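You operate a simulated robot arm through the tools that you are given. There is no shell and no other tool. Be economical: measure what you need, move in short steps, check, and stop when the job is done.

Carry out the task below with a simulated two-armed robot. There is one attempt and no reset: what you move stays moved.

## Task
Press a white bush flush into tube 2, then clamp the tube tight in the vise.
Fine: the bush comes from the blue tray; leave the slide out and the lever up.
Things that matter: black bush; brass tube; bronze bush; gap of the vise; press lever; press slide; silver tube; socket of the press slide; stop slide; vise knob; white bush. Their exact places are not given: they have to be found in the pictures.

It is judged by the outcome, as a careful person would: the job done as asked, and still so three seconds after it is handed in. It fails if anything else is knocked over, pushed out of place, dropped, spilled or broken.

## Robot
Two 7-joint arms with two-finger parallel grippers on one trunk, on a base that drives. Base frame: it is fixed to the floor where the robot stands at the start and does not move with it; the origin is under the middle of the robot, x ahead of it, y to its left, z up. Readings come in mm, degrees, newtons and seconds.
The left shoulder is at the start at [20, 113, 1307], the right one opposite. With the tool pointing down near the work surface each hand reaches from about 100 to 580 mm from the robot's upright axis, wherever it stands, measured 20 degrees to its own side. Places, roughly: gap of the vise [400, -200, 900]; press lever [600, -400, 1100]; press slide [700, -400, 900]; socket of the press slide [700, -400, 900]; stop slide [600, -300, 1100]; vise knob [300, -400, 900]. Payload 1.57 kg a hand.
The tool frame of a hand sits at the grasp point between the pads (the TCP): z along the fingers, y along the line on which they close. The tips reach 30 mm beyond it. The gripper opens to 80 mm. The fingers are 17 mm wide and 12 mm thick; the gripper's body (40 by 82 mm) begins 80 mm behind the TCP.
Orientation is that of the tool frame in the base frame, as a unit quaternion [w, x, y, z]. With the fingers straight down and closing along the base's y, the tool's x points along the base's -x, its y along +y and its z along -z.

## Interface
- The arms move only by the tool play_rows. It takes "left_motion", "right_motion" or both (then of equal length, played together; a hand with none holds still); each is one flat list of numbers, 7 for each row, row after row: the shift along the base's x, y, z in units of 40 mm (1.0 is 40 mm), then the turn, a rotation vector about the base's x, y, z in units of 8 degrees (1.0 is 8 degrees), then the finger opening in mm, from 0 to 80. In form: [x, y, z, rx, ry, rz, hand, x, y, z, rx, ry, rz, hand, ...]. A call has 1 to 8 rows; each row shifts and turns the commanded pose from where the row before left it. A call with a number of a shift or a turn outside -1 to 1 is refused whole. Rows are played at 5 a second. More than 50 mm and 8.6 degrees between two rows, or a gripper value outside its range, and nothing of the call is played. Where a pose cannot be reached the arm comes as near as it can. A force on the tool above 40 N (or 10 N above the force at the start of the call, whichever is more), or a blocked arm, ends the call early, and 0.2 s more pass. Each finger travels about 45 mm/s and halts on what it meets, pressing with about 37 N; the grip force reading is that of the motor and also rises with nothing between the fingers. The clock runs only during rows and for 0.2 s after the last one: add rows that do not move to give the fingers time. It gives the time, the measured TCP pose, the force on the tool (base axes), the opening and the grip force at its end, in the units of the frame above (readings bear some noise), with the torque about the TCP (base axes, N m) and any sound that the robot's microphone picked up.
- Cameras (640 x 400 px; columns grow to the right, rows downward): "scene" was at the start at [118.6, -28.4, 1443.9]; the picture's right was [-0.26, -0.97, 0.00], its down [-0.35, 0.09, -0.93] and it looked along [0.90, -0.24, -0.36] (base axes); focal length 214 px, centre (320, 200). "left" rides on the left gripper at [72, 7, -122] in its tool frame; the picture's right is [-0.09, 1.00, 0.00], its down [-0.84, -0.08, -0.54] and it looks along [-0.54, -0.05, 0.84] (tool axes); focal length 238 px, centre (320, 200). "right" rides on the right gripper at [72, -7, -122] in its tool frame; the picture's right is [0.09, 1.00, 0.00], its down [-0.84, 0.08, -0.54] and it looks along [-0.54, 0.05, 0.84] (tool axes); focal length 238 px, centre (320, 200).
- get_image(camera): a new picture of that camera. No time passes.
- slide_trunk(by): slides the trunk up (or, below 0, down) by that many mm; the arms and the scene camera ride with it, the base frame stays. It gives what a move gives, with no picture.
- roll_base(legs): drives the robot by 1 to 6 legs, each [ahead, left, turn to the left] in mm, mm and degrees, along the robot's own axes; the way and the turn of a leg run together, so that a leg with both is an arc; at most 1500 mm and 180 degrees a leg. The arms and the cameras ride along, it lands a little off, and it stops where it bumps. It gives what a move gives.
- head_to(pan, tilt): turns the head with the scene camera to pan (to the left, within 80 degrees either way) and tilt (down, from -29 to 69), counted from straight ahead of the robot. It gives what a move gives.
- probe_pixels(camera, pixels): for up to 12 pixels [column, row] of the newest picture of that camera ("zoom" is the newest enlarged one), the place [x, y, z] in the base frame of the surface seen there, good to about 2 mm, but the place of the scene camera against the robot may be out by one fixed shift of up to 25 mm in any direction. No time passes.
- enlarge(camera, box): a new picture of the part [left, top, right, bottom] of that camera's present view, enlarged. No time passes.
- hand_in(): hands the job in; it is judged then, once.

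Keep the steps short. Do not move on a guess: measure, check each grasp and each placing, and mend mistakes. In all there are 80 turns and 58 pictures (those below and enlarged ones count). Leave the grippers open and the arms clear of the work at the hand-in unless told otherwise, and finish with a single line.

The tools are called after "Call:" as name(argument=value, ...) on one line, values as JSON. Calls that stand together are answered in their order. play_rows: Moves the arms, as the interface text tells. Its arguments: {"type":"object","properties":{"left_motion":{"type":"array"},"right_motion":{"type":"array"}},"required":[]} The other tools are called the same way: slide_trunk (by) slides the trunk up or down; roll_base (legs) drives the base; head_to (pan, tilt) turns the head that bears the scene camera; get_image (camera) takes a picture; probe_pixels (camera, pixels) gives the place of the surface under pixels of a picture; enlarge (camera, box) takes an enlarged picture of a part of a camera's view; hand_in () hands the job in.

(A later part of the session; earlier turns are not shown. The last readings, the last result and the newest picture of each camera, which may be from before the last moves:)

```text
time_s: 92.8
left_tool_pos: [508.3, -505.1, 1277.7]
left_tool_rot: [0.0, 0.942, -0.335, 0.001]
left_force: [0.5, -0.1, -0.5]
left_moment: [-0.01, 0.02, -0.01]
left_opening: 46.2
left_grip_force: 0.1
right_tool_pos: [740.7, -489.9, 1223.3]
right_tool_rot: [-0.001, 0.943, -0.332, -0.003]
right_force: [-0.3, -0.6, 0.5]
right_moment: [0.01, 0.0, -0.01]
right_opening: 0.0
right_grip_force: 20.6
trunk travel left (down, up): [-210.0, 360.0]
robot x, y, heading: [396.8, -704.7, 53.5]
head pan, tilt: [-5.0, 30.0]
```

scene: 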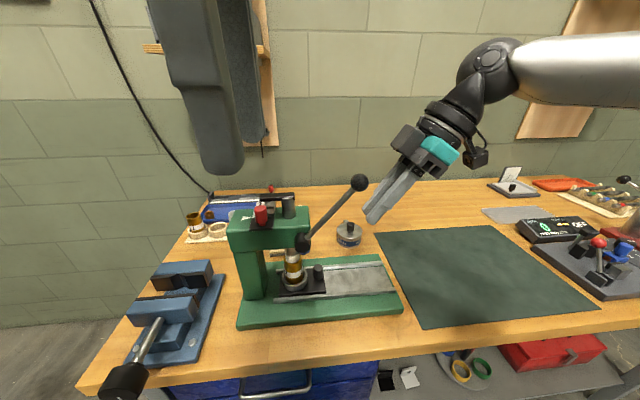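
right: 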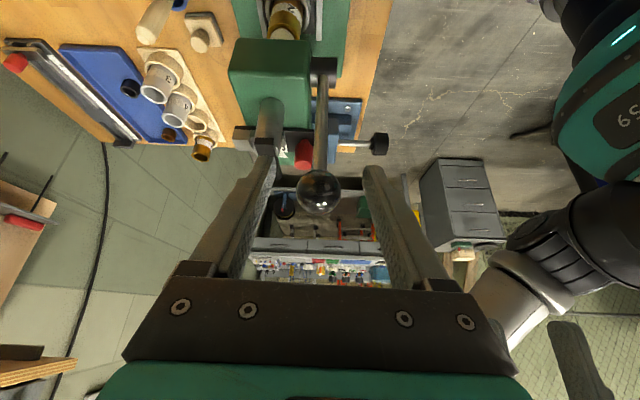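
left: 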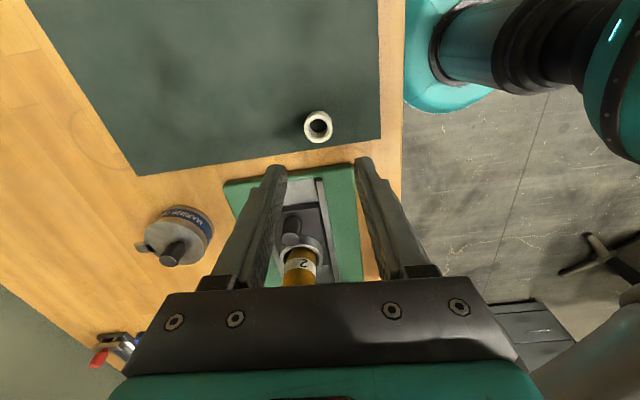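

Ball centre ≈ u 826, v 54, z 1152. I go above it, touch, and push along the arc.

Call:
play_rows(right_motion=[-0.64, 0.48, 0, 0, 0, 0, 0, -0.645, 0.475, -0.45, 0, 0, 0, 0, 0, 0, -0.35, 0, 0, 0, 0, 0.216, -0.163, -0.243, 0, 0, 0, 0, 0.194, -0.146, -0.27, 0, 0, 0, 0, 0.172, -0.129, -0.295, 0, 0, 0, 0, 0, 0, 0, 0, 0, 0, 0])

```text
time_s: 94.4
left_tool_pos: [509.9, -507.5, 1278.6]
left_tool_rot: [-0.002, 0.942, -0.335, -0.001]
left_force: [0.3, -0.3, 0.0]
left_moment: [-0.03, 0.02, -0.01]
left_opening: 46.1
left_grip_force: 0.0
right_tool_pos: [723.8, -494.5, 1151.5]
right_tool_rot: [0.0, 0.943, -0.332, 0.0]
right_force: [22.3, -17.2, 22.0]
right_moment: [-0.29, -0.73, -0.27]
right_opening: 0.0
right_grip_force: 21.2
right hand out of reach, approached as far as the arm can: row 1, 2
trunk travel left (down, up): [-210.0, 360.0]
robot x, y, heading: [395.7, -708.8, 53.8]
head pan, tilt: [-5.0, 30.0]
```

The arm could not reach that far left with vertical fingers and came down on the ball's right side. I lift and shift the base 110 mm left, then check the lever.

Call:
play_rows(right_motion=[0.2, -0.15, 0.6, 0, 0, 0, 0, 0, 0, 0.9, 0, 0, 0, 0, 0, 0, 0.8, 0, 0, 0, 0, 0, 0, 0, 0, 0, 0, 0])

Call:
roll_base(legs=[[0, 110, 0]])

Call:
get_image(camera="scene")

```text
time_s: 95.4
left_tool_pos: [506.9, -505.3, 1277.6]
left_tool_rot: [0.0, 0.942, -0.335, 0.001]
left_force: [-0.4, -0.3, 0.4]
left_moment: [-0.03, -0.02, -0.05]
left_opening: 45.8
left_grip_force: 0.0
right_tool_pos: [727.3, -493.9, 1242.8]
right_tool_rot: [-0.001, 0.943, -0.331, -0.004]
right_force: [0.1, 0.3, -0.5]
right_moment: [0.0, 0.01, -0.01]
right_opening: 0.0
right_grip_force: 20.8
trunk travel left (down, up): [-210.0, 360.0]
robot x, y, heading: [394.1, -704.0, 53.3]
head pan, tilt: [-5.0, 30.0]
```

```text
time_s: 96.6
left_tool_pos: [419.4, -439.7, 1279.3]
left_tool_rot: [0.001, 0.943, -0.334, 0.002]
left_force: [0.3, -0.9, 0.0]
left_moment: [-0.02, -0.04, 0.01]
left_opening: 45.7
left_grip_force: 0.1
right_tool_pos: [639.8, -430.1, 1244.5]
right_tool_rot: [-0.001, 0.943, -0.333, -0.003]
right_force: [-0.8, 0.0, -0.3]
right_moment: [-0.01, -0.04, 0.01]
right_opening: 0.2
right_grip_force: 21.5
trunk travel left (down, up): [-210.0, 360.0]
robot x, y, heading: [306.2, -644.0, 53.5]
head pan, tilt: [-5.0, 30.0]
```

```text
6 pictures are left
```

scene: 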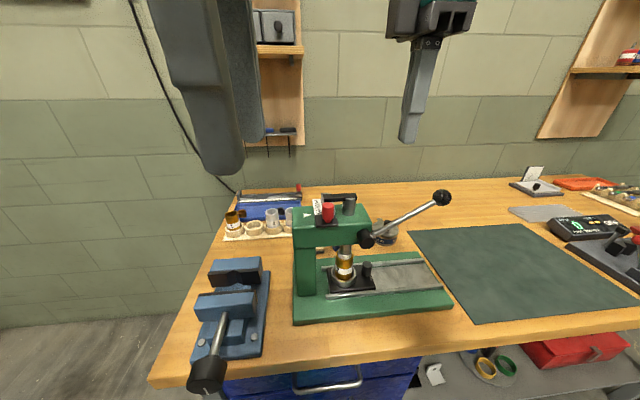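

The push did bring the lever on to ~57°. Now in reach: I go above the ball and press on along the arc until it stops, then look closely.

Call:
play_rows(right_motion=[0.91, -0.49, 0, 0, 0, 0, 0, 0.91, -0.49, -0.1, 0, 0, 0, 0, 0, 0, -0.9, 0, 0, 0, 0, 0, 0, -0.9, 0, 0, 0, 0, 0.144, -0.108, -0.318, 0, 0, 0, 0, 0.116, -0.087, -0.333, 0, 0, 0, 0, 0.088, -0.066, -0.348, 0, 0, 0, 0, 0, 0, 0, 0, 0, 0, 0])

Call:
enlarge(camera="scene", box=[290, 170, 460, 310])

```text
time_s: 98.4
left_tool_pos: [420.1, -440.8, 1279.3]
left_tool_rot: [-0.001, 0.943, -0.334, 0.0]
left_force: [0.1, -0.6, -0.4]
left_moment: [-0.04, -0.04, 0.02]
left_opening: 46.0
left_grip_force: 0.1
right_tool_pos: [726.2, -482.4, 1129.0]
right_tool_rot: [-0.001, 0.943, -0.332, -0.004]
right_force: [5.7, -5.6, 8.9]
right_moment: [-0.17, -0.2, -0.03]
right_opening: 0.0
right_grip_force: 21.4
trunk travel left (down, up): [-210.0, 360.0]
robot x, y, heading: [304.9, -640.2, 53.0]
head pan, tilt: [-5.0, 30.0]
```

```text
2.86 times, centred on (375, 240) of scene
```

zoom: 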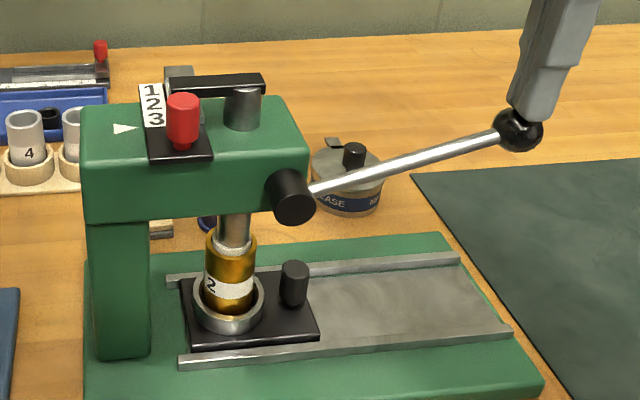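

The ram meets the tube's mouth, not yet at the stop (9 N only). I push further until it resists.

Call:
probe_pixels(camera="zoom", pixels=[[243, 88], [215, 80], [215, 90], [230, 257], [207, 240], [256, 240], [232, 243], [235, 235], [190, 130], [200, 115]])

Call:
play_rows(right_motion=[0.07, -0.053, -0.353, 0, 0, 0, 0, 0.042, -0.032, -0.36, 0, 0, 0, 0, 0.012, -0.009, -0.33, 0, 0, 0, 0, 0, 0, 0, 0, 0, 0, 0])

Call:
enlarge(camera="scene", box=[290, 180, 410, 300])

```text
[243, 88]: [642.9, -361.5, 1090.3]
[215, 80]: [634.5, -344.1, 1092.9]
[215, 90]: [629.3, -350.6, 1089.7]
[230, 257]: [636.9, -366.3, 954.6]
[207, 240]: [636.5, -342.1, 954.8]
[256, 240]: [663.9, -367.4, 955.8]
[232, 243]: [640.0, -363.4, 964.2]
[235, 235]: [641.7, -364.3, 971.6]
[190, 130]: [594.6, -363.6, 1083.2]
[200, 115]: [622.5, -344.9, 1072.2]
```

```text
time_s: 99.2
left_tool_pos: [419.6, -442.2, 1280.1]
left_tool_rot: [-0.001, 0.942, -0.335, 0.001]
left_force: [-0.6, -0.8, -1.0]
left_moment: [-0.01, 0.02, -0.02]
left_opening: 45.9
left_grip_force: 0.0
right_tool_pos: [731.7, -485.3, 1096.2]
right_tool_rot: [-0.008, 0.943, -0.332, 0.0]
right_force: [-3.2, -10.6, 18.9]
right_moment: [-0.29, 0.04, -0.02]
right_opening: 0.0
right_grip_force: 21.4
trunk travel left (down, up): [-210.0, 360.0]
robot x, y, heading: [307.1, -640.6, 53.5]
head pan, tilt: [-5.0, 30.0]
stopped in row 4 (right hand): the force on the tool passed its limit at 47 N (the readings are from after the stop); the commanded pose is now the measured one
```

```text
3.33 times, centred on (350, 240) of scene
```

zoom: 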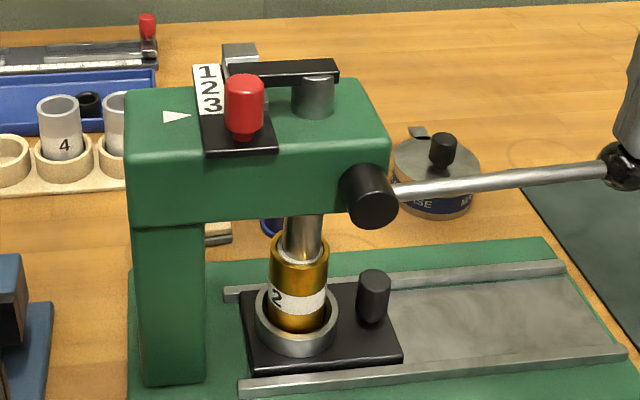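

Hard stop at 47 N; the white ring appears level in the tube's mouth. Now I regrip the ball from above and carry the lever back up along its arc, then look.

Call:
play_rows(right_motion=[0, 0, 0.9, 0, 0, 0, 60, 0.02, 0, 0, 0, 0, 0, 60, 0, 0, 0, 0, 0, 0, 60, 0, 0, 0, 0, 0, 0, 60, 0, 0, -0.95, 0, 0, 0, 60, 0, 0, -0.98, 0, 0, 0, 60, 0, 0, 0, 0, 0, 0, 60])

Call:
play_rows(right_motion=[0, 0, 0, 0, 0, 0, 12, 0, 0, 0, 0, 0, 0, 12, 0, 0, 0, 0, 0, 0, 12, -0.142, 0.107, 0.9, 0, 0, 0, 12, -0.328, 0.247, 0.82, 0, 0, 0, 12, -0.488, 0.367, 0.687, 0, 0, 0, 12, -0.614, 0.462, 0.505, 0, 0, 0, 12, -0.7, 0.527, 0.283, 0, 0, 0, 12])

Call:
enlarge(camera="scene", box=[290, 120, 450, 300])

```text
time_s: 100.8
left_tool_pos: [419.7, -440.5, 1279.1]
left_tool_rot: [0.0, 0.942, -0.336, 0.002]
left_force: [0.0, 0.0, 0.0]
left_moment: [0.0, 0.01, 0.04]
left_opening: 45.9
left_grip_force: 0.0
right_tool_pos: [733.4, -482.6, 1052.2]
right_tool_rot: [-0.006, 0.943, -0.332, -0.001]
right_force: [-1.0, -0.5, -0.2]
right_moment: [0.02, -0.01, -0.03]
right_opening: 60.0
right_grip_force: 0.0
trunk travel left (down, up): [-210.0, 360.0]
robot x, y, heading: [306.6, -643.5, 53.3]
head pan, tilt: [-5.0, 30.0]
```

```text
time_s: 102.6
left_tool_pos: [421.1, -437.4, 1279.2]
left_tool_rot: [0.0, 0.942, -0.336, 0.001]
left_force: [-0.5, -0.6, -0.1]
left_moment: [-0.05, 0.0, -0.01]
left_opening: 46.2
left_grip_force: 0.1
right_tool_pos: [641.8, -412.8, 1179.4]
right_tool_rot: [-0.006, 0.943, -0.332, -0.003]
right_force: [-1.2, 0.3, -0.5]
right_moment: [0.01, -0.01, -0.01]
right_opening: 12.1
right_grip_force: 0.2
trunk travel left (down, up): [-210.0, 360.0]
robot x, y, heading: [305.8, -639.7, 53.5]
head pan, tilt: [-5.0, 30.0]
```

```text
2.22 times, centred on (370, 210) of scene
```

zoom: 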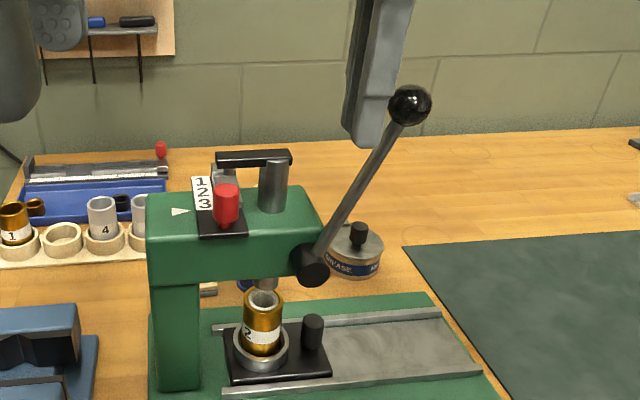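

The lever came up to ~27° before slipping, and the bush shows white level in the tube's mouth. I go to the ball's right side, push it fully up, then move toward the carriage knob with the tilted hand.

Call:
play_rows(right_motion=[0, 0, 1, 0, 0, 0, 0, 0, 0, 0.5, 0, 0, 0, 0, 0.9, -0.68, 0, 0, 0, 0, 0, 0.9, -0.68, 0, 0, 0, 0, 0, 0, 0, -1, 0, 0, 0, 0, -0.7, 0.527, 0, 0, 0, 0, 0, -0.7, 0.527, 0, 0, 0, 0, 0, 0, 0, 0, 0, 0, 0, 0])

Call:
play_rows(right_motion=[0.67, -0.35, 0, 0, 0, 0, 20, 0.67, -0.15, -0.4, 0.602, 0.799, 0, 42, 0.67, -0.1, -0.5, 0.602, 0.799, 0, 42, 0.67, 0, -0.9, 0.602, 0.799, 0, 42, 0, 0, -0.5, 0.602, 0.799, 0, 42, 0, 0, 0, 0, 0, 0, 42])

Call:
enlarge(camera="scene", box=[290, 120, 450, 300])

```text
time_s: 104.4
left_tool_pos: [420.5, -440.4, 1278.5]
left_tool_rot: [0.0, 0.942, -0.335, 0.001]
left_force: [-0.2, 1.3, -0.9]
left_moment: [0.0, 0.02, 0.06]
left_opening: 46.2
left_grip_force: 0.1
right_tool_pos: [662.2, -427.1, 1201.5]
right_tool_rot: [-0.007, 0.943, -0.332, -0.002]
right_force: [0.4, 0.1, 0.1]
right_moment: [-0.04, -0.01, -0.02]
right_opening: 0.1
right_grip_force: 21.1
trunk travel left (down, up): [-210.0, 360.0]
robot x, y, heading: [303.3, -640.6, 53.7]
head pan, tilt: [-5.0, 30.0]
```

```text
time_s: 105.8
left_tool_pos: [420.5, -439.6, 1278.4]
left_tool_rot: [-0.001, 0.942, -0.336, 0.001]
left_force: [-0.6, -0.2, 0.0]
left_moment: [-0.02, -0.01, 0.01]
left_opening: 46.0
left_grip_force: 0.1
right_tool_pos: [765.8, -450.9, 1110.9]
right_tool_rot: [-0.09, 0.905, -0.32, -0.264]
right_force: [0.0, 0.0, 0.6]
right_moment: [0.0, -0.01, 0.01]
right_opening: 42.0
right_grip_force: 0.1
trunk travel left (down, up): [-210.0, 360.0]
robot x, y, heading: [305.6, -641.9, 53.5]
head pan, tilt: [-5.0, 30.0]
```

```text
2.22 times, centred on (370, 210) of scene
```

zoom: 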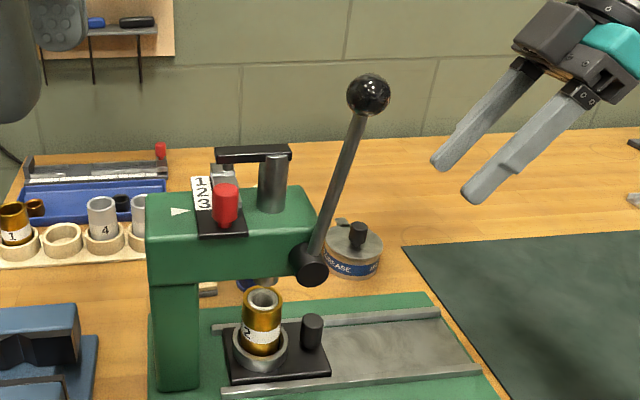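

Lever is back up at its first angle (~10°). Now straddle the carriage knob at its known place, close, and pull the slide out to where it was.

Call:
play_rows(right_motion=[-0.4, 0.33, -0.95, 0, 0, 0, 42, -0.4, 0.33, -0.95, 0, 0, 0, 42, -0.43, 0.321, -0.846, 0, 0, 0, 42, -0.43, 0.321, -0.846, 0, 0, 0, 42, -0.43, 0.321, -0.846, 0, 0, 0, 42, 0, 0, 0, 0, 0, 0, 8, 0, 0, 0, 0, 0, 0, 8, 0, 0, 0, 0, 0, 0, 8])

Call:
play_rows(right_motion=[0.2, -0.15, 0, 0, 0, 0, 8, 0.4, -0.305, 0, 0, 0, 0, 8, 0.4, -0.305, 0, 0, 0, 0, 8, 0.4, -0.305, 0, 0, 0, 0, 8, 0.4, -0.305, 0, 0, 0, 0, 8, 0.4, -0.305, 0, 0, 0, 0, 8, 0.2, -0.15, 0, 0, 0, 0, 8, 0, 0, 0, 0, 0, 0, 8])

```text
time_s: 107.6
left_tool_pos: [420.0, -441.5, 1279.1]
left_tool_rot: [-0.001, 0.942, -0.336, 0.002]
left_force: [0.6, 0.7, -0.5]
left_moment: [0.0, 0.01, 0.0]
left_opening: 45.8
left_grip_force: 0.1
right_tool_pos: [681.4, -385.5, 930.7]
right_tool_rot: [-0.089, 0.906, -0.319, -0.265]
right_force: [-8.8, -7.5, -2.6]
right_moment: [0.7, 0.06, 0.17]
right_opening: 21.7
right_grip_force: 28.4
trunk travel left (down, up): [-210.0, 360.0]
robot x, y, heading: [304.6, -643.5, 53.3]
head pan, tilt: [-5.0, 30.0]
```

```text
time_s: 109.4
left_tool_pos: [420.1, -437.6, 1277.8]
left_tool_rot: [0.002, 0.942, -0.335, 0.001]
left_force: [0.7, 1.0, -0.1]
left_moment: [0.0, 0.01, -0.01]
left_opening: 45.8
left_grip_force: 0.0
right_tool_pos: [779.0, -455.7, 930.3]
right_tool_rot: [-0.09, 0.905, -0.319, -0.266]
right_force: [-4.4, 16.7, -24.7]
right_moment: [0.65, -0.41, 0.06]
right_opening: 21.2
right_grip_force: 34.5
trunk travel left (down, up): [-210.0, 360.0]
robot x, y, heading: [304.9, -640.9, 53.4]
head pan, tilt: [-5.0, 30.0]
```

The slide is out again. I release and back off, straightening the hand; meanwhile I probe vise points in the last full scene picture (no base motion since).

Call:
probe_pixels(camera="scene", pixels=[[237, 263], [235, 274], [236, 280], [240, 286], [250, 284], [230, 293], [226, 303], [225, 313], [219, 335], [207, 372], [208, 386], [262, 300]])

Call:
play_rows(right_motion=[0, 0, 0, 0, 0, 0, 42, 0, 0, 0, 0, 0, 0, 42, 0.43, -0.32, 0.85, 0, 0, 0, 50, 0.43, -0.32, 0.85, 0, 0, 0, 56, 0.2, -0.15, 0.9, -0.602, -0.799, 0, 56, 0, 0, 0.3, -0.602, -0.799, 0, 56, 0, 0, 0, -0.602, -0.799, 0, 56, 0, 0, 0, -0.602, -0.799, 0, 56])

Call:
play_rows(right_motion=[0, 0, 0, 0, 0, -1, 56, 0, 0, 0, 0, 0, -1, 56, 0, 0, 0, 0, 0, -1, 56, 0, 0, 0, 0, 0, -1, 56, 0, 0, 0, 0, 0, -1, 56, 0, 0, 0, 0, 0, -1, 56, 0, 0, 0, 0, 0, -1, 56, 0, 0, 0, 0, 0, -1, 56])

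Call:
play_rows(right_motion=[0, 0, 0, 0, 0, -1, 56, 0, 0, 0, 0, 0, -1, 56, 0, 0, 0, 0, 0, -1, 56, 0, 0, 0, 0, 0, 0, 56])

```text
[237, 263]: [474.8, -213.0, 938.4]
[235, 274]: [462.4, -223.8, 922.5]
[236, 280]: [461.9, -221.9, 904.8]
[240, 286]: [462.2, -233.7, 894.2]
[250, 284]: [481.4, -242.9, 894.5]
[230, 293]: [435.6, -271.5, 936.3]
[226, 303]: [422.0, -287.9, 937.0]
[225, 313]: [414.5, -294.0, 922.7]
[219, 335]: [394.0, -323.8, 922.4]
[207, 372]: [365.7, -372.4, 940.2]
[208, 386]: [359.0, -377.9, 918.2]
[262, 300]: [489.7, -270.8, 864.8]
```

```text
time_s: 111.2
left_tool_pos: [421.0, -438.8, 1278.5]
left_tool_rot: [-0.001, 0.942, -0.336, 0.001]
left_force: [-0.3, -0.1, -0.1]
left_moment: [0.0, -0.01, 0.01]
left_opening: 46.0
left_grip_force: 0.2
right_tool_pos: [820.4, -490.6, 1047.5]
right_tool_rot: [-0.006, 0.943, -0.332, 0.0]
right_force: [0.8, 0.1, -0.9]
right_moment: [-0.01, 0.04, 0.02]
right_opening: 56.0
right_grip_force: 0.1
trunk travel left (down, up): [-210.0, 360.0]
robot x, y, heading: [306.0, -641.4, 53.4]
head pan, tilt: [-5.0, 30.0]
```

```text
time_s: 113.0
left_tool_pos: [420.6, -440.8, 1278.6]
left_tool_rot: [-0.001, 0.942, -0.336, 0.001]
left_force: [-0.1, 0.1, -0.2]
left_moment: [-0.01, -0.03, -0.01]
left_opening: 45.8
left_grip_force: 0.1
right_tool_pos: [821.3, -490.5, 1047.5]
right_tool_rot: [0.007, -0.623, 0.782, -0.003]
right_force: [-0.2, -0.6, 0.2]
right_moment: [0.01, 0.05, -0.01]
right_opening: 55.9
right_grip_force: 0.0
trunk travel left (down, up): [-210.0, 360.0]
robot x, y, heading: [306.2, -642.3, 53.3]
head pan, tilt: [-5.0, 30.0]
```

```text
time_s: 114.0
left_tool_pos: [420.5, -440.6, 1279.0]
left_tool_rot: [0.0, 0.942, -0.336, 0.001]
left_force: [-0.4, -0.5, 0.6]
left_moment: [0.0, -0.01, 0.0]
left_opening: 46.1
left_grip_force: 0.0
right_tool_pos: [820.1, -491.6, 1048.0]
right_tool_rot: [0.005, -0.447, 0.895, -0.004]
right_force: [-0.9, -0.2, 0.2]
right_moment: [-0.01, 0.0, 0.01]
right_opening: 56.0
right_grip_force: 0.1
trunk travel left (down, up): [-210.0, 360.0]
robot x, y, heading: [309.2, -641.9, 53.4]
head pan, tilt: [-5.0, 30.0]
```

Next: pick tube 2 from the socket (closing along the bench), lift, drive back, left 265 and forward, and take a wrist picture of the vise.

Call:
play_rows(right_motion=[-0.76, 0.597, 0, 0, 0, 0, 56, -0.76, 0.597, 0, 0, 0, 0, 56, -0.77, 0.597, 0, 0, 0, 0, 56, 0, 0, -0.8, 0, 0, 0, 56, 0, 0, -0.8, 0, 0, 0, 56, 0, 0, -0.55, 0, 0, 0, 56, 0, 0, 0, 0, 0, 0, 56])

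Call:
play_rows(right_motion=[0, 0, 0, 0, 0, 0, 25, 0, 0, 0, 0, 0, 0, 25, 0, 0, 0, 0, 0, 0, 25, 0, 0, 0.5, 0, 0, 0, 25, 0, 0, 1, 0, 0, 0, 25, 0, 0, 1, 0, 0, 0, 25, 0, 0, 0, 0, 0, 0, 25])

```text
time_s: 115.6
left_tool_pos: [421.8, -440.1, 1278.6]
left_tool_rot: [0.0, 0.942, -0.334, 0.001]
left_force: [1.1, 0.2, -0.4]
left_moment: [0.02, 0.04, 0.0]
left_opening: 46.1
left_grip_force: 0.0
right_tool_pos: [729.2, -420.0, 962.7]
right_tool_rot: [0.005, -0.447, 0.894, -0.004]
right_force: [0.1, 0.3, 0.0]
right_moment: [-0.03, 0.02, 0.03]
right_opening: 56.4
right_grip_force: 0.1
trunk travel left (down, up): [-210.0, 360.0]
robot x, y, heading: [301.1, -641.8, 53.5]
head pan, tilt: [-5.0, 30.0]
```

```text
time_s: 117.2
left_tool_pos: [420.6, -440.0, 1278.5]
left_tool_rot: [-0.001, 0.942, -0.336, 0.001]
left_force: [-0.2, -0.9, 0.5]
left_moment: [-0.01, -0.02, -0.02]
left_opening: 46.0
left_grip_force: 0.0
right_tool_pos: [727.3, -420.4, 1063.0]
right_tool_rot: [0.006, -0.447, 0.894, -0.003]
right_force: [-0.2, 0.1, -1.9]
right_moment: [0.03, 0.01, -0.03]
right_opening: 36.0
right_grip_force: 37.0
trunk travel left (down, up): [-210.0, 360.0]
robot x, y, heading: [305.7, -642.9, 53.5]
head pan, tilt: [-5.0, 30.0]
```

Tube held (36 mm). Drive around to the vise and look.

Call:
roll_base(legs=[[-210, 0, 0], [0, 265, 0], [210, 0, 0]])

Call:
get_image(camera="right")

```text
time_s: 121.6
left_tool_pos: [206.7, -282.8, 1279.0]
left_tool_rot: [0.0, 0.942, -0.336, 0.0]
left_force: [0.2, 0.2, -0.6]
left_moment: [-0.04, 0.03, -0.01]
left_opening: 45.9
left_grip_force: 0.0
right_tool_pos: [511.7, -263.5, 1062.1]
right_tool_rot: [0.005, -0.447, 0.895, -0.004]
right_force: [0.2, 0.2, -2.9]
right_moment: [-0.03, 0.01, 0.0]
right_opening: 35.8
right_grip_force: 36.8
trunk travel left (down, up): [-210.0, 360.0]
robot x, y, heading: [94.3, -487.2, 53.4]
head pan, tilt: [-5.0, 30.0]
```

```text
1 pictures are left
```

right: 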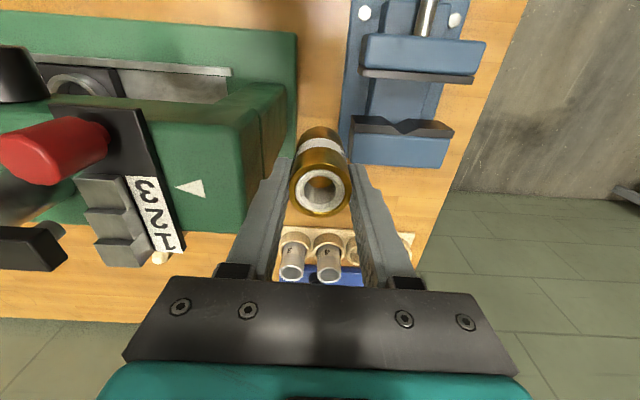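

The white bush is level with the tube's end. The vise lies right: movable jaw face at (420,78), V-jaw at (402,128). Probe them.

Call:
probe_pixels(camera="right", pixels=[[402, 134], [402, 128], [360, 121], [445, 124], [375, 120], [430, 127], [370, 81], [420, 84], [470, 83], [405, 100], [426, 15], [420, 60]])

```text
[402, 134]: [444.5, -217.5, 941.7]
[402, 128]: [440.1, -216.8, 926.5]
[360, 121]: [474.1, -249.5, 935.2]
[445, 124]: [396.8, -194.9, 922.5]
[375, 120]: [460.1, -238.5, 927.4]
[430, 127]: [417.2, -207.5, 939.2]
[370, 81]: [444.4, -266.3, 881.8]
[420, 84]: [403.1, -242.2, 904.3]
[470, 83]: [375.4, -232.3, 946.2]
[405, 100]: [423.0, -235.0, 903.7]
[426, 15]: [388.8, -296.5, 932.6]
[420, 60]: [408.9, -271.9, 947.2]
```

Face at v≈85.5, V apex ≈94, movable face ≈41 (gap 44 mm), bed z 903.8, vise axis u≈484. I put the tube at u 483.5, v 71 and lower it to the bed.

Call:
play_rows(right_motion=[-0.69, 0.243, 0, 0, 0, 0, 25, -0.69, 0.243, 0, 0, 0, 0, 25, -0.685, 0.243, 0, 0, 0, 0, 25, 0, 0, -0.8, 0, 0, 0, 25, 0, 0, -0.8, 0, 0, 0, 25, 0, 0, -0.45, 0, 0, 0, 25, 0, 0, -0.15, 0, 0, 0, 25, 0, 0, 0, 0, 0, 0, 25])

Call:
play_rows(right_motion=[0, 0, -0.05, 0, 0, 0, 25, 0, 0, 0, 0, 0, 0, 25])

```text
time_s: 123.4
left_tool_pos: [205.4, -283.8, 1278.9]
left_tool_rot: [-0.001, 0.942, -0.337, 0.001]
left_force: [0.4, 0.4, -0.1]
left_moment: [0.01, -0.05, 0.0]
left_opening: 46.1
left_grip_force: 0.0
right_tool_pos: [427.6, -237.2, 974.1]
right_tool_rot: [0.006, -0.447, 0.894, -0.004]
right_force: [0.5, 1.4, -1.7]
right_moment: [-0.04, -0.02, -0.01]
right_opening: 36.1
right_grip_force: 36.8
trunk travel left (down, up): [-210.0, 360.0]
robot x, y, heading: [92.7, -487.2, 53.3]
head pan, tilt: [-5.0, 30.0]
```

```text
time_s: 124.0
left_tool_pos: [205.1, -284.9, 1278.1]
left_tool_rot: [0.0, 0.942, -0.336, 0.001]
left_force: [-0.6, -0.2, 0.9]
left_moment: [-0.02, -0.04, 0.01]
left_opening: 46.1
left_grip_force: 0.1
right_tool_pos: [428.5, -235.4, 973.4]
right_tool_rot: [0.007, -0.447, 0.895, -0.004]
right_force: [1.3, -1.0, 4.9]
right_moment: [-0.13, 0.08, 0.06]
right_opening: 35.9
right_grip_force: 36.7
trunk travel left (down, up): [-210.0, 360.0]
robot x, y, heading: [86.8, -483.9, 53.3]
head pan, tilt: [-5.0, 30.0]
```

Seated (5 N up). I nudge it into the V, release, rise, back the base off 260 mm and turn the hand horizontal toward the vise knob.

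Call:
play_rows(right_motion=[0.036, 0.048, 0.02, 0, 0, 0, 25, 0, 0, 0, 0, 0, 0, 40, 0, 0, 0, 0, 0, 0, 54, 0, 0, 0, 0, 0, 0, 54, 0, 0, 0.5, 0, 0, 0, 54, 0, 0, 0.9, 0, 0, 0, 54, 0, 0, 0.9, 0, 0, 0, 54, 0, 0, 0, 0, 0, 0, 54])

Call:
roll_base(legs=[[-260, 0, 0]])

Call:
play_rows(right_motion=[0, 0, -0.2, 0.799, -0.602, 0, 60, 0, 0, -0.2, 0.799, -0.602, 0, 60, 0, 0, -0.2, 0.799, -0.602, 0, 60, 0, 0, -0.2, 0.799, -0.602, 0, 60, 0, 0, -0.2, 0.799, -0.602, 0, 60, 0, 0, -0.2, 0.799, -0.602, 0, 60, 0, 0, -0.2, 0.799, -0.602, 0, 60, 0, 0, -0.2, 0.799, -0.602, 0, 60])

Call:
play_rows(right_motion=[0, 0, -0.3, 0.799, -0.602, 0, 60, 0, 0, -0.3, 0.799, -0.602, 0, 60, 0, 0, -0.3, 0.799, -0.602, 0, 60, 0, 0, -0.3, 0.2, -0.15, 0, 60, 0, 0, -0.3, 0, 0, 0, 60, 0, 0, -0.3, 0, 0, 0, 60, 0, 0, 0, 0, 0, 0, 60])

```text
time_s: 125.8
left_tool_pos: [205.1, -284.5, 1277.5]
left_tool_rot: [-0.001, 0.942, -0.337, 0.001]
left_force: [-0.9, 0.0, -0.3]
left_moment: [0.03, -0.02, 0.0]
left_opening: 46.1
left_grip_force: 0.1
right_tool_pos: [429.5, -234.1, 1063.3]
right_tool_rot: [0.005, -0.447, 0.895, -0.003]
right_force: [0.1, 0.1, 0.1]
right_moment: [-0.03, 0.03, 0.02]
right_opening: 53.8
right_grip_force: 0.1
trunk travel left (down, up): [-210.0, 360.0]
robot x, y, heading: [91.5, -486.1, 53.4]
head pan, tilt: [-5.0, 30.0]
```

```text
time_s: 127.7
left_tool_pos: [49.4, -495.9, 1279.3]
left_tool_rot: [-0.001, 0.942, -0.335, 0.001]
left_force: [1.1, 0.8, -0.1]
left_moment: [0.02, 0.02, 0.01]
left_opening: 46.1
left_grip_force: 0.0
right_tool_pos: [272.5, -444.4, 1063.7]
right_tool_rot: [0.006, -0.447, 0.894, -0.004]
right_force: [-0.1, 0.2, 0.5]
right_moment: [0.05, -0.02, -0.03]
right_opening: 54.1
right_grip_force: 0.0
trunk travel left (down, up): [-210.0, 360.0]
robot x, y, heading: [-63.0, -694.8, 53.2]
head pan, tilt: [-5.0, 30.0]
```

```text
time_s: 129.5
left_tool_pos: [49.4, -494.7, 1277.8]
left_tool_rot: [0.0, 0.942, -0.336, 0.001]
left_force: [-0.4, -0.5, 0.0]
left_moment: [0.02, 0.02, 0.01]
left_opening: 46.1
left_grip_force: 0.1
right_tool_pos: [278.9, -432.5, 998.2]
right_tool_rot: [0.48, -0.374, 0.758, 0.233]
right_force: [-0.4, -0.1, -0.2]
right_moment: [0.01, 0.01, 0.03]
right_opening: 60.1
right_grip_force: 0.1
right hand out of reach, approached as far as the arm can: row 7, 8
trunk travel left (down, up): [-210.0, 360.0]
robot x, y, heading: [-62.5, -698.0, 53.4]
head pan, tilt: [-5.0, 30.0]
```

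```text
time_s: 131.1
left_tool_pos: [48.6, -495.2, 1279.0]
left_tool_rot: [0.0, 0.942, -0.336, 0.002]
left_force: [0.3, 0.4, -0.1]
left_moment: [-0.03, 0.02, 0.01]
left_opening: 46.0
left_grip_force: 0.1
right_tool_pos: [344.0, -460.1, 1009.8]
right_tool_rot: [0.637, -0.312, 0.632, 0.312]
right_force: [0.0, 0.8, 0.1]
right_moment: [0.01, 0.0, -0.04]
right_opening: 60.2
right_grip_force: 0.1
right hand out of reach, approached as far as the arm can: row 1, 2, 3, 4, 5, 6
trunk travel left (down, up): [-210.0, 360.0]
robot x, y, heading: [-66.8, -694.3, 53.5]
head pan, tilt: [-5.0, 30.0]
```

The hand is horizontal now. Shift the base left 62, lower to the knob's axis height with a stand-off, and use the last picture to locate the knob.

Call:
roll_base(legs=[[0, 62, 0]])

Call:
play_rows(right_motion=[0.05, 0.08, -0.5, 0, 0, 0, 70, 0.05, 0.08, -0.5, 0, 0, 0, 70, 0.05, 0.08, -0.5, 0, 0, 0, 70, 0.05, 0.08, -0.57, 0, 0, 0, 70, 0, 0, 0, 0, 0, 0, 70])

Call:
get_image(camera="right")

```text
time_s: 132.0
left_tool_pos: [-1.7, -458.1, 1278.6]
left_tool_rot: [-0.001, 0.942, -0.337, 0.002]
left_force: [0.0, 0.3, -0.5]
left_moment: [-0.01, -0.06, -0.01]
left_opening: 46.0
left_grip_force: 0.1
right_tool_pos: [293.0, -422.9, 1008.9]
right_tool_rot: [0.637, -0.312, 0.632, 0.312]
right_force: [0.0, 0.1, 0.4]
right_moment: [-0.01, -0.01, -0.06]
right_opening: 59.8
right_grip_force: 0.0
trunk travel left (down, up): [-210.0, 360.0]
robot x, y, heading: [-120.9, -661.1, 53.5]
head pan, tilt: [-5.0, 30.0]
```

```text
time_s: 133.2
left_tool_pos: [-0.9, -458.2, 1279.4]
left_tool_rot: [0.0, 0.942, -0.336, 0.001]
left_force: [0.1, -0.4, -0.6]
left_moment: [-0.01, -0.02, -0.01]
left_opening: 45.9
left_grip_force: 0.1
right_tool_pos: [332.3, -427.4, 988.1]
right_tool_rot: [0.637, -0.312, 0.633, 0.312]
right_force: [-0.5, 0.2, 0.2]
right_moment: [0.02, -0.02, 0.0]
right_opening: 69.9
right_grip_force: 0.0
right hand out of reach, approached as far as the arm can: row 1, 2, 3, 4
trunk travel left (down, up): [-210.0, 360.0]
robot x, y, heading: [-115.0, -659.0, 53.2]
head pan, tilt: [-5.0, 30.0]
```

```text
0 pictures are left
```

right: 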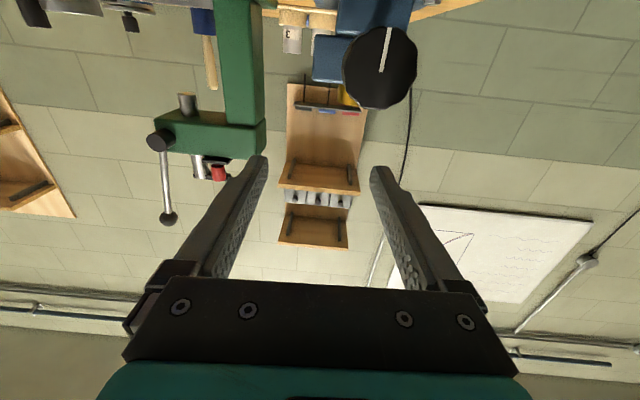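

The knob face shows at (380,68). Probe it, and lower the trunk 60 mm since the arm itself cannot go lower in this pose.

Call:
probe_pixels(camera="right", pixels=[[380, 68], [345, 68], [414, 68], [380, 32], [380, 104], [360, 50], [400, 90], [348, 50]])

Call:
slide_trunk(by=-60)

Call:
play_rows(right_motion=[0, 0, 0, 0, 0, 0, 70])

```text
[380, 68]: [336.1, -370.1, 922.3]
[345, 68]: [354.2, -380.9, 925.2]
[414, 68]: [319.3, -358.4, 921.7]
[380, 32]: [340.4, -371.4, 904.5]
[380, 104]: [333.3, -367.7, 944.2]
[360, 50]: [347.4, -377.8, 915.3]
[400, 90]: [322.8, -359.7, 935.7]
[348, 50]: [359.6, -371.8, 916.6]
```

```text
time_s: 134.2
left_tool_pos: [-1.2, -459.4, 1218.2]
left_tool_rot: [0.0, 0.942, -0.336, 0.001]
left_force: [0.6, -0.2, 0.3]
left_moment: [-0.02, 0.02, 0.0]
left_opening: 46.2
left_grip_force: 0.1
right_tool_pos: [332.5, -427.5, 927.5]
right_tool_rot: [0.637, -0.312, 0.633, 0.312]
right_force: [0.7, -0.1, 0.0]
right_moment: [-0.01, -0.03, 0.01]
right_opening: 70.1
right_grip_force: 0.1
trunk travel left (down, up): [-150.0, 420.0]
robot x, y, heading: [-116.0, -659.4, 53.5]
head pan, tilt: [-5.0, 30.0]
```

```text
time_s: 134.6
left_tool_pos: [-0.4, -457.8, 1218.7]
left_tool_rot: [0.0, 0.942, -0.337, 0.002]
left_force: [0.2, -0.7, 0.2]
left_moment: [-0.02, 0.02, 0.03]
left_opening: 45.9
left_grip_force: 0.0
right_tool_pos: [332.4, -428.2, 928.2]
right_tool_rot: [0.637, -0.312, 0.633, 0.312]
right_force: [-0.4, 0.4, -0.6]
right_moment: [-0.04, -0.02, 0.0]
right_opening: 70.1
right_grip_force: 0.1
trunk travel left (down, up): [-150.0, 420.0]
robot x, y, heading: [-114.1, -660.8, 53.3]
head pan, tilt: [-5.0, 30.0]
5 turns are left
```

Knob axis: u 491.6, z 924.4, front at v −92.5, Ø≈42. I bring the hand onto it with the base (left 32, ahead 58), close, and turn it clockwise.

Call:
roll_base(legs=[[0, 32, 0], [58, 0, 0]])

Call:
play_rows(right_motion=[0, 0, -0.09, 0, 0, 0, 70, 0, 0, 0, 0, 0, 0, 30, 0, 0, 0, 0, 0, 0, 30, 0, 0, 0, 0, 0, 0, 30, 0, 0, 0, 0, 0, 0, 30])

Call:
play_rows(right_motion=[0, 0, 0, 0.602, 0.799, 0, 30, 0, 0, 0, 0.602, 0.799, 0, 30, 0, 0, 0, 0.602, 0.799, 0, 30, 0, 0, 0, 0.602, 0.799, 0, 30, 0, 0, 0, 0.602, 0.799, 0, 30, 0, 0, 0, 0.602, 0.799, 0, 30, 0, 0, 0, 0.602, 0.799, 0, 30, 0, 0, 0, 0.602, 0.799, 0, 30])

Call:
play_rows(right_motion=[0, 0, 0, 0.602, 0.799, 0, 30, 0, 0, 0, 0.602, 0.799, 0, 30, 0, 0, 0, 0.602, 0.799, 0, 30, 0, 0, 0, 0.602, 0.799, 0, 30, 0, 0, 0, 0, 0, 0, 30])

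```text
time_s: 136.0
left_tool_pos: [9.1, -392.8, 1219.2]
left_tool_rot: [0.0, 0.942, -0.336, 0.001]
left_force: [0.7, 0.8, 0.2]
left_moment: [0.0, 0.03, 0.01]
left_opening: 46.1
left_grip_force: 0.1
right_tool_pos: [342.6, -362.9, 928.5]
right_tool_rot: [0.636, -0.313, 0.633, 0.312]
right_force: [0.8, -0.2, -0.1]
right_moment: [-0.02, 0.01, -0.02]
right_opening: 70.2
right_grip_force: 0.2
trunk travel left (down, up): [-150.0, 420.0]
robot x, y, heading: [-106.9, -599.1, 53.4]
head pan, tilt: [-5.0, 30.0]
```

```text
time_s: 137.2
left_tool_pos: [8.6, -394.4, 1218.7]
left_tool_rot: [-0.001, 0.942, -0.337, 0.001]
left_force: [0.8, -0.1, -1.2]
left_moment: [0.0, 0.02, 0.0]
left_opening: 45.9
left_grip_force: 0.1
right_tool_pos: [340.2, -362.1, 926.3]
right_tool_rot: [0.636, -0.312, 0.633, 0.312]
right_force: [-1.3, 2.0, 0.7]
right_moment: [-0.05, 0.09, 0.87]
right_opening: 48.6
right_grip_force: 38.2
right hand out of reach, approached as far as the arm can: row 1
trunk travel left (down, up): [-150.0, 420.0]
robot x, y, heading: [-105.7, -595.1, 53.6]
head pan, tilt: [-5.0, 30.0]
```

```text
time_s: 139.0
left_tool_pos: [8.4, -394.6, 1218.4]
left_tool_rot: [0.0, 0.942, -0.336, 0.001]
left_force: [-0.9, 0.4, -0.1]
left_moment: [0.02, 0.0, -0.02]
left_opening: 46.0
left_grip_force: 0.1
right_tool_pos: [355.7, -405.0, 1008.0]
right_tool_rot: [0.372, 0.071, 0.707, 0.597]
right_force: [0.5, -0.8, -0.2]
right_moment: [0.01, -0.02, 0.02]
right_opening: 30.0
right_grip_force: 0.0
right hand out of reach, approached as far as the arm can: row 4, 5, 6, 7, 8
trunk travel left (down, up): [-150.0, 420.0]
robot x, y, heading: [-104.9, -591.3, 53.6]
head pan, tilt: [-5.0, 30.0]
```

```text
time_s: 140.2
left_tool_pos: [8.6, -394.1, 1218.5]
left_tool_rot: [0.0, 0.942, -0.336, 0.001]
left_force: [1.5, -0.4, -0.4]
left_moment: [-0.01, -0.01, -0.01]
left_opening: 45.9
left_grip_force: 0.1
right_tool_pos: [370.2, -415.6, 1023.4]
right_tool_rot: [0.189, 0.263, 0.661, 0.677]
right_force: [-1.2, -0.1, -0.3]
right_moment: [-0.03, 0.01, 0.0]
right_opening: 30.2
right_grip_force: 0.0
right hand out of reach, approached as far as the arm can: row 1
trunk travel left (down, up): [-150.0, 420.0]
robot x, y, heading: [-108.3, -596.4, 53.5]
head pan, tilt: [-5.0, 30.0]
4 turns are left
```

The knob was gripped (48.6 mm) but the arm ran out of reach while rolling, being too low below the shoulder. I lower the trunk 140 mm, re-roll the hand, come back on, and turn in two full ratchet strokes.

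Call:
roll_base(legs=[[-50, 0, 0]])

Call:
slide_trunk(by=-140)

Call:
play_rows(right_motion=[-0.136, 0.102, 0.131, -0.602, -0.799, 0, 74, -0.136, 0.102, 0.131, -0.602, -0.799, 0, 74, -0.136, 0.102, 0.131, -0.602, -0.799, 0, 74, -0.136, 0.102, 0.131, -0.602, -0.799, 0, 74, -0.136, 0.102, 0.131, -0.602, -0.799, 0, 74, -0.136, 0.102, 0.131, -0.602, -0.799, 0, 74, -0.136, 0.102, 0.131, -0.602, -0.799, 0, 74, -0.136, 0.102, 0.131, -0.602, -0.799, 0, 74])

Call:
play_rows(right_motion=[0, 0, 0, -0.602, -0.799, 0, 74, 0, 0, 0, -0.602, -0.799, 0, 74, 0, 0, 0, -0.602, -0.799, 0, 74, 0, 0, 0, -0.602, -0.799, 0, 74, 0, 0, 0, -0.602, -0.799, 0, 74, 0, 0, 0, -0.602, -0.799, 0, 74, 0, 0, 0, -0.602, -0.799, 0, 74, 0, 0, 0, 0, 0, 0, 74])

Call:
roll_base(legs=[[73, 0, 0]])

Call:
play_rows(right_motion=[0, 0, 0, 0, 0, 0, 30, 0, 0, 0, 0, 0, 0, 30, 0, 0, 0, 0, 0, 0, 30, 0, 0, 0, 0, 0, 0, 30])

Call:
play_rows(right_motion=[0, 0, 0, 0.602, 0.799, 0, 30, 0, 0, 0, 0.602, 0.799, 0, 30, 0, 0, 0, 0.602, 0.799, 0, 30, 0, 0, 0, 0.602, 0.799, 0, 30, 0, 0, 0, 0.602, 0.799, 0, 30, 0, 0, 0, 0.602, 0.799, 0, 30, 0, 0, 0, 0.602, 0.799, 0, 30, 0, 0, 0, 0.602, 0.799, 0, 30])

Call:
play_rows(right_motion=[0, 0, 0, 0.602, 0.799, 0, 30, 0, 0, 0, 0.602, 0.799, 0, 30, 0, 0, 0, 0.602, 0.799, 0, 30, 0, 0, 0, 0.602, 0.799, 0, 30, 0, 0, 0, 0.602, 0.799, 0, 30, 0, 0, 0, 0.602, 0.799, 0, 30, 0, 0, 0, 0.602, 0.799, 0, 30, 0, 0, 0, 0, 0, 0, 30])

```text
time_s: 141.2
left_tool_pos: [-23.2, -434.7, 1218.2]
left_tool_rot: [0.0, 0.942, -0.337, 0.001]
left_force: [-0.9, -0.1, 0.4]
left_moment: [0.01, -0.03, -0.01]
left_opening: 45.8
left_grip_force: 0.0
right_tool_pos: [338.8, -457.2, 1023.4]
right_tool_rot: [0.188, 0.262, 0.661, 0.677]
right_force: [0.4, -0.5, 0.3]
right_moment: [0.01, 0.03, 0.02]
right_opening: 30.1
right_grip_force: 0.1
trunk travel left (down, up): [-150.0, 420.0]
robot x, y, heading: [-137.8, -637.9, 53.4]
head pan, tilt: [-5.0, 30.0]
```

```text
time_s: 142.8
left_tool_pos: [-21.8, -435.4, 1079.5]
left_tool_rot: [0.0, 0.942, -0.336, 0.001]
left_force: [-0.1, 0.5, -0.5]
left_moment: [0.0, -0.01, 0.0]
left_opening: 46.0
left_grip_force: 0.0
right_tool_pos: [340.3, -457.7, 883.5]
right_tool_rot: [0.19, 0.262, 0.661, 0.677]
right_force: [-1.4, 1.0, 0.2]
right_moment: [-0.03, 0.0, -0.02]
right_opening: 29.9
right_grip_force: 0.2
trunk travel left (down, up): [-10.0, 560.0]
robot x, y, heading: [-133.5, -639.2, 53.4]
head pan, tilt: [-5.0, 30.0]
```

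```text
time_s: 144.6
left_tool_pos: [-22.3, -435.6, 1077.2]
left_tool_rot: [0.0, 0.942, -0.337, 0.002]
left_force: [-0.5, -0.1, -0.4]
left_moment: [0.03, 0.0, 0.01]
left_opening: 45.9
left_grip_force: 0.1
right_tool_pos: [314.8, -411.1, 920.3]
right_tool_rot: [0.524, -0.125, 0.697, 0.473]
right_force: [0.4, 0.3, 0.4]
right_moment: [0.03, 0.03, 0.0]
right_opening: 74.2
right_grip_force: 0.0
right hand out of reach, approached as far as the arm can: row 2, 3, 4, 5, 6, 8
trunk travel left (down, up): [-10.0, 560.0]
robot x, y, heading: [-136.3, -636.9, 53.4]
head pan, tilt: [-5.0, 30.0]
```

```text
time_s: 146.4
left_tool_pos: [-22.5, -434.6, 1077.8]
left_tool_rot: [-0.001, 0.942, -0.337, 0.002]
left_force: [-0.5, 0.1, 0.7]
left_moment: [0.01, 0.0, 0.01]
left_opening: 46.0
left_grip_force: 0.1
right_tool_pos: [313.8, -411.0, 919.9]
right_tool_rot: [0.689, -0.437, 0.552, 0.172]
right_force: [-0.7, 1.1, 0.6]
right_moment: [0.01, 0.03, -0.01]
right_opening: 73.9
right_grip_force: 0.1
trunk travel left (down, up): [-10.0, 560.0]
robot x, y, heading: [-133.6, -636.5, 53.6]
head pan, tilt: [-5.0, 30.0]
```

```text
time_s: 147.5
left_tool_pos: [21.9, -377.6, 1079.1]
left_tool_rot: [-0.001, 0.942, -0.336, 0.001]
left_force: [0.5, 0.0, -0.6]
left_moment: [0.0, -0.01, 0.01]
left_opening: 46.2
left_grip_force: 0.0
right_tool_pos: [359.5, -352.7, 919.2]
right_tool_rot: [0.689, -0.437, 0.552, 0.173]
right_force: [0.2, -0.7, -0.5]
right_moment: [-0.02, 0.0, 0.01]
right_opening: 74.1
right_grip_force: 0.1
trunk travel left (down, up): [-10.0, 560.0]
robot x, y, heading: [-91.6, -576.9, 53.6]
head pan, tilt: [-5.0, 30.0]
```

```text
time_s: 148.5
left_tool_pos: [19.6, -374.9, 1079.5]
left_tool_rot: [0.001, 0.942, -0.337, 0.001]
left_force: [0.2, -0.1, 0.3]
left_moment: [0.01, -0.01, 0.01]
left_opening: 46.2
left_grip_force: 0.1
right_tool_pos: [355.1, -350.2, 918.1]
right_tool_rot: [0.686, -0.439, 0.552, 0.176]
right_force: [-15.2, 13.5, -11.2]
right_moment: [0.36, -0.41, 0.75]
right_opening: 47.9
right_grip_force: 36.1
trunk travel left (down, up): [-10.0, 560.0]
robot x, y, heading: [-97.3, -577.4, 53.1]
head pan, tilt: [-5.0, 30.0]
```

```text
time_s: 149.8
left_tool_pos: [21.0, -377.1, 1078.9]
left_tool_rot: [0.0, 0.942, -0.336, 0.002]
left_force: [0.4, -0.5, -0.3]
left_moment: [-0.01, 0.0, 0.0]
left_opening: 46.1
left_grip_force: 0.1
right_tool_pos: [348.4, -345.8, 916.7]
right_tool_rot: [0.559, -0.206, 0.68, 0.429]
right_force: [-4.7, 2.7, -1.9]
right_moment: [0.81, -0.59, 1.62]
right_opening: 46.9
right_grip_force: 44.8
trunk travel left (down, up): [-10.0, 560.0]
robot x, y, heading: [-91.4, -575.2, 53.5]
head pan, tilt: [-5.0, 30.0]
stopped in row 6 (right hand): the force on the tool passed its limit at 40 N (the readings are from after the stop); the commanded pose is now the measured one
```

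```text
time_s: 151.0
left_tool_pos: [19.7, -376.1, 1077.9]
left_tool_rot: [0.0, 0.942, -0.335, 0.001]
left_force: [0.2, 1.0, -0.4]
left_moment: [0.01, -0.04, -0.04]
left_opening: 46.0
left_grip_force: 0.1
right_tool_pos: [344.8, -342.8, 920.0]
right_tool_rot: [0.397, 0.012, 0.702, 0.591]
right_force: [-6.1, 5.5, 6.1]
right_moment: [-0.83, 0.34, 0.22]
right_opening: 47.7
right_grip_force: 45.1
trunk travel left (down, up): [-10.0, 560.0]
robot x, y, heading: [-94.5, -577.7, 53.4]
head pan, tilt: [-5.0, 30.0]
stopped in row 5 (right hand): the force on the tool passed its limit at 41 N (the readings are from after the stop); the commanded pose is now the measured one
3 turns are left
```

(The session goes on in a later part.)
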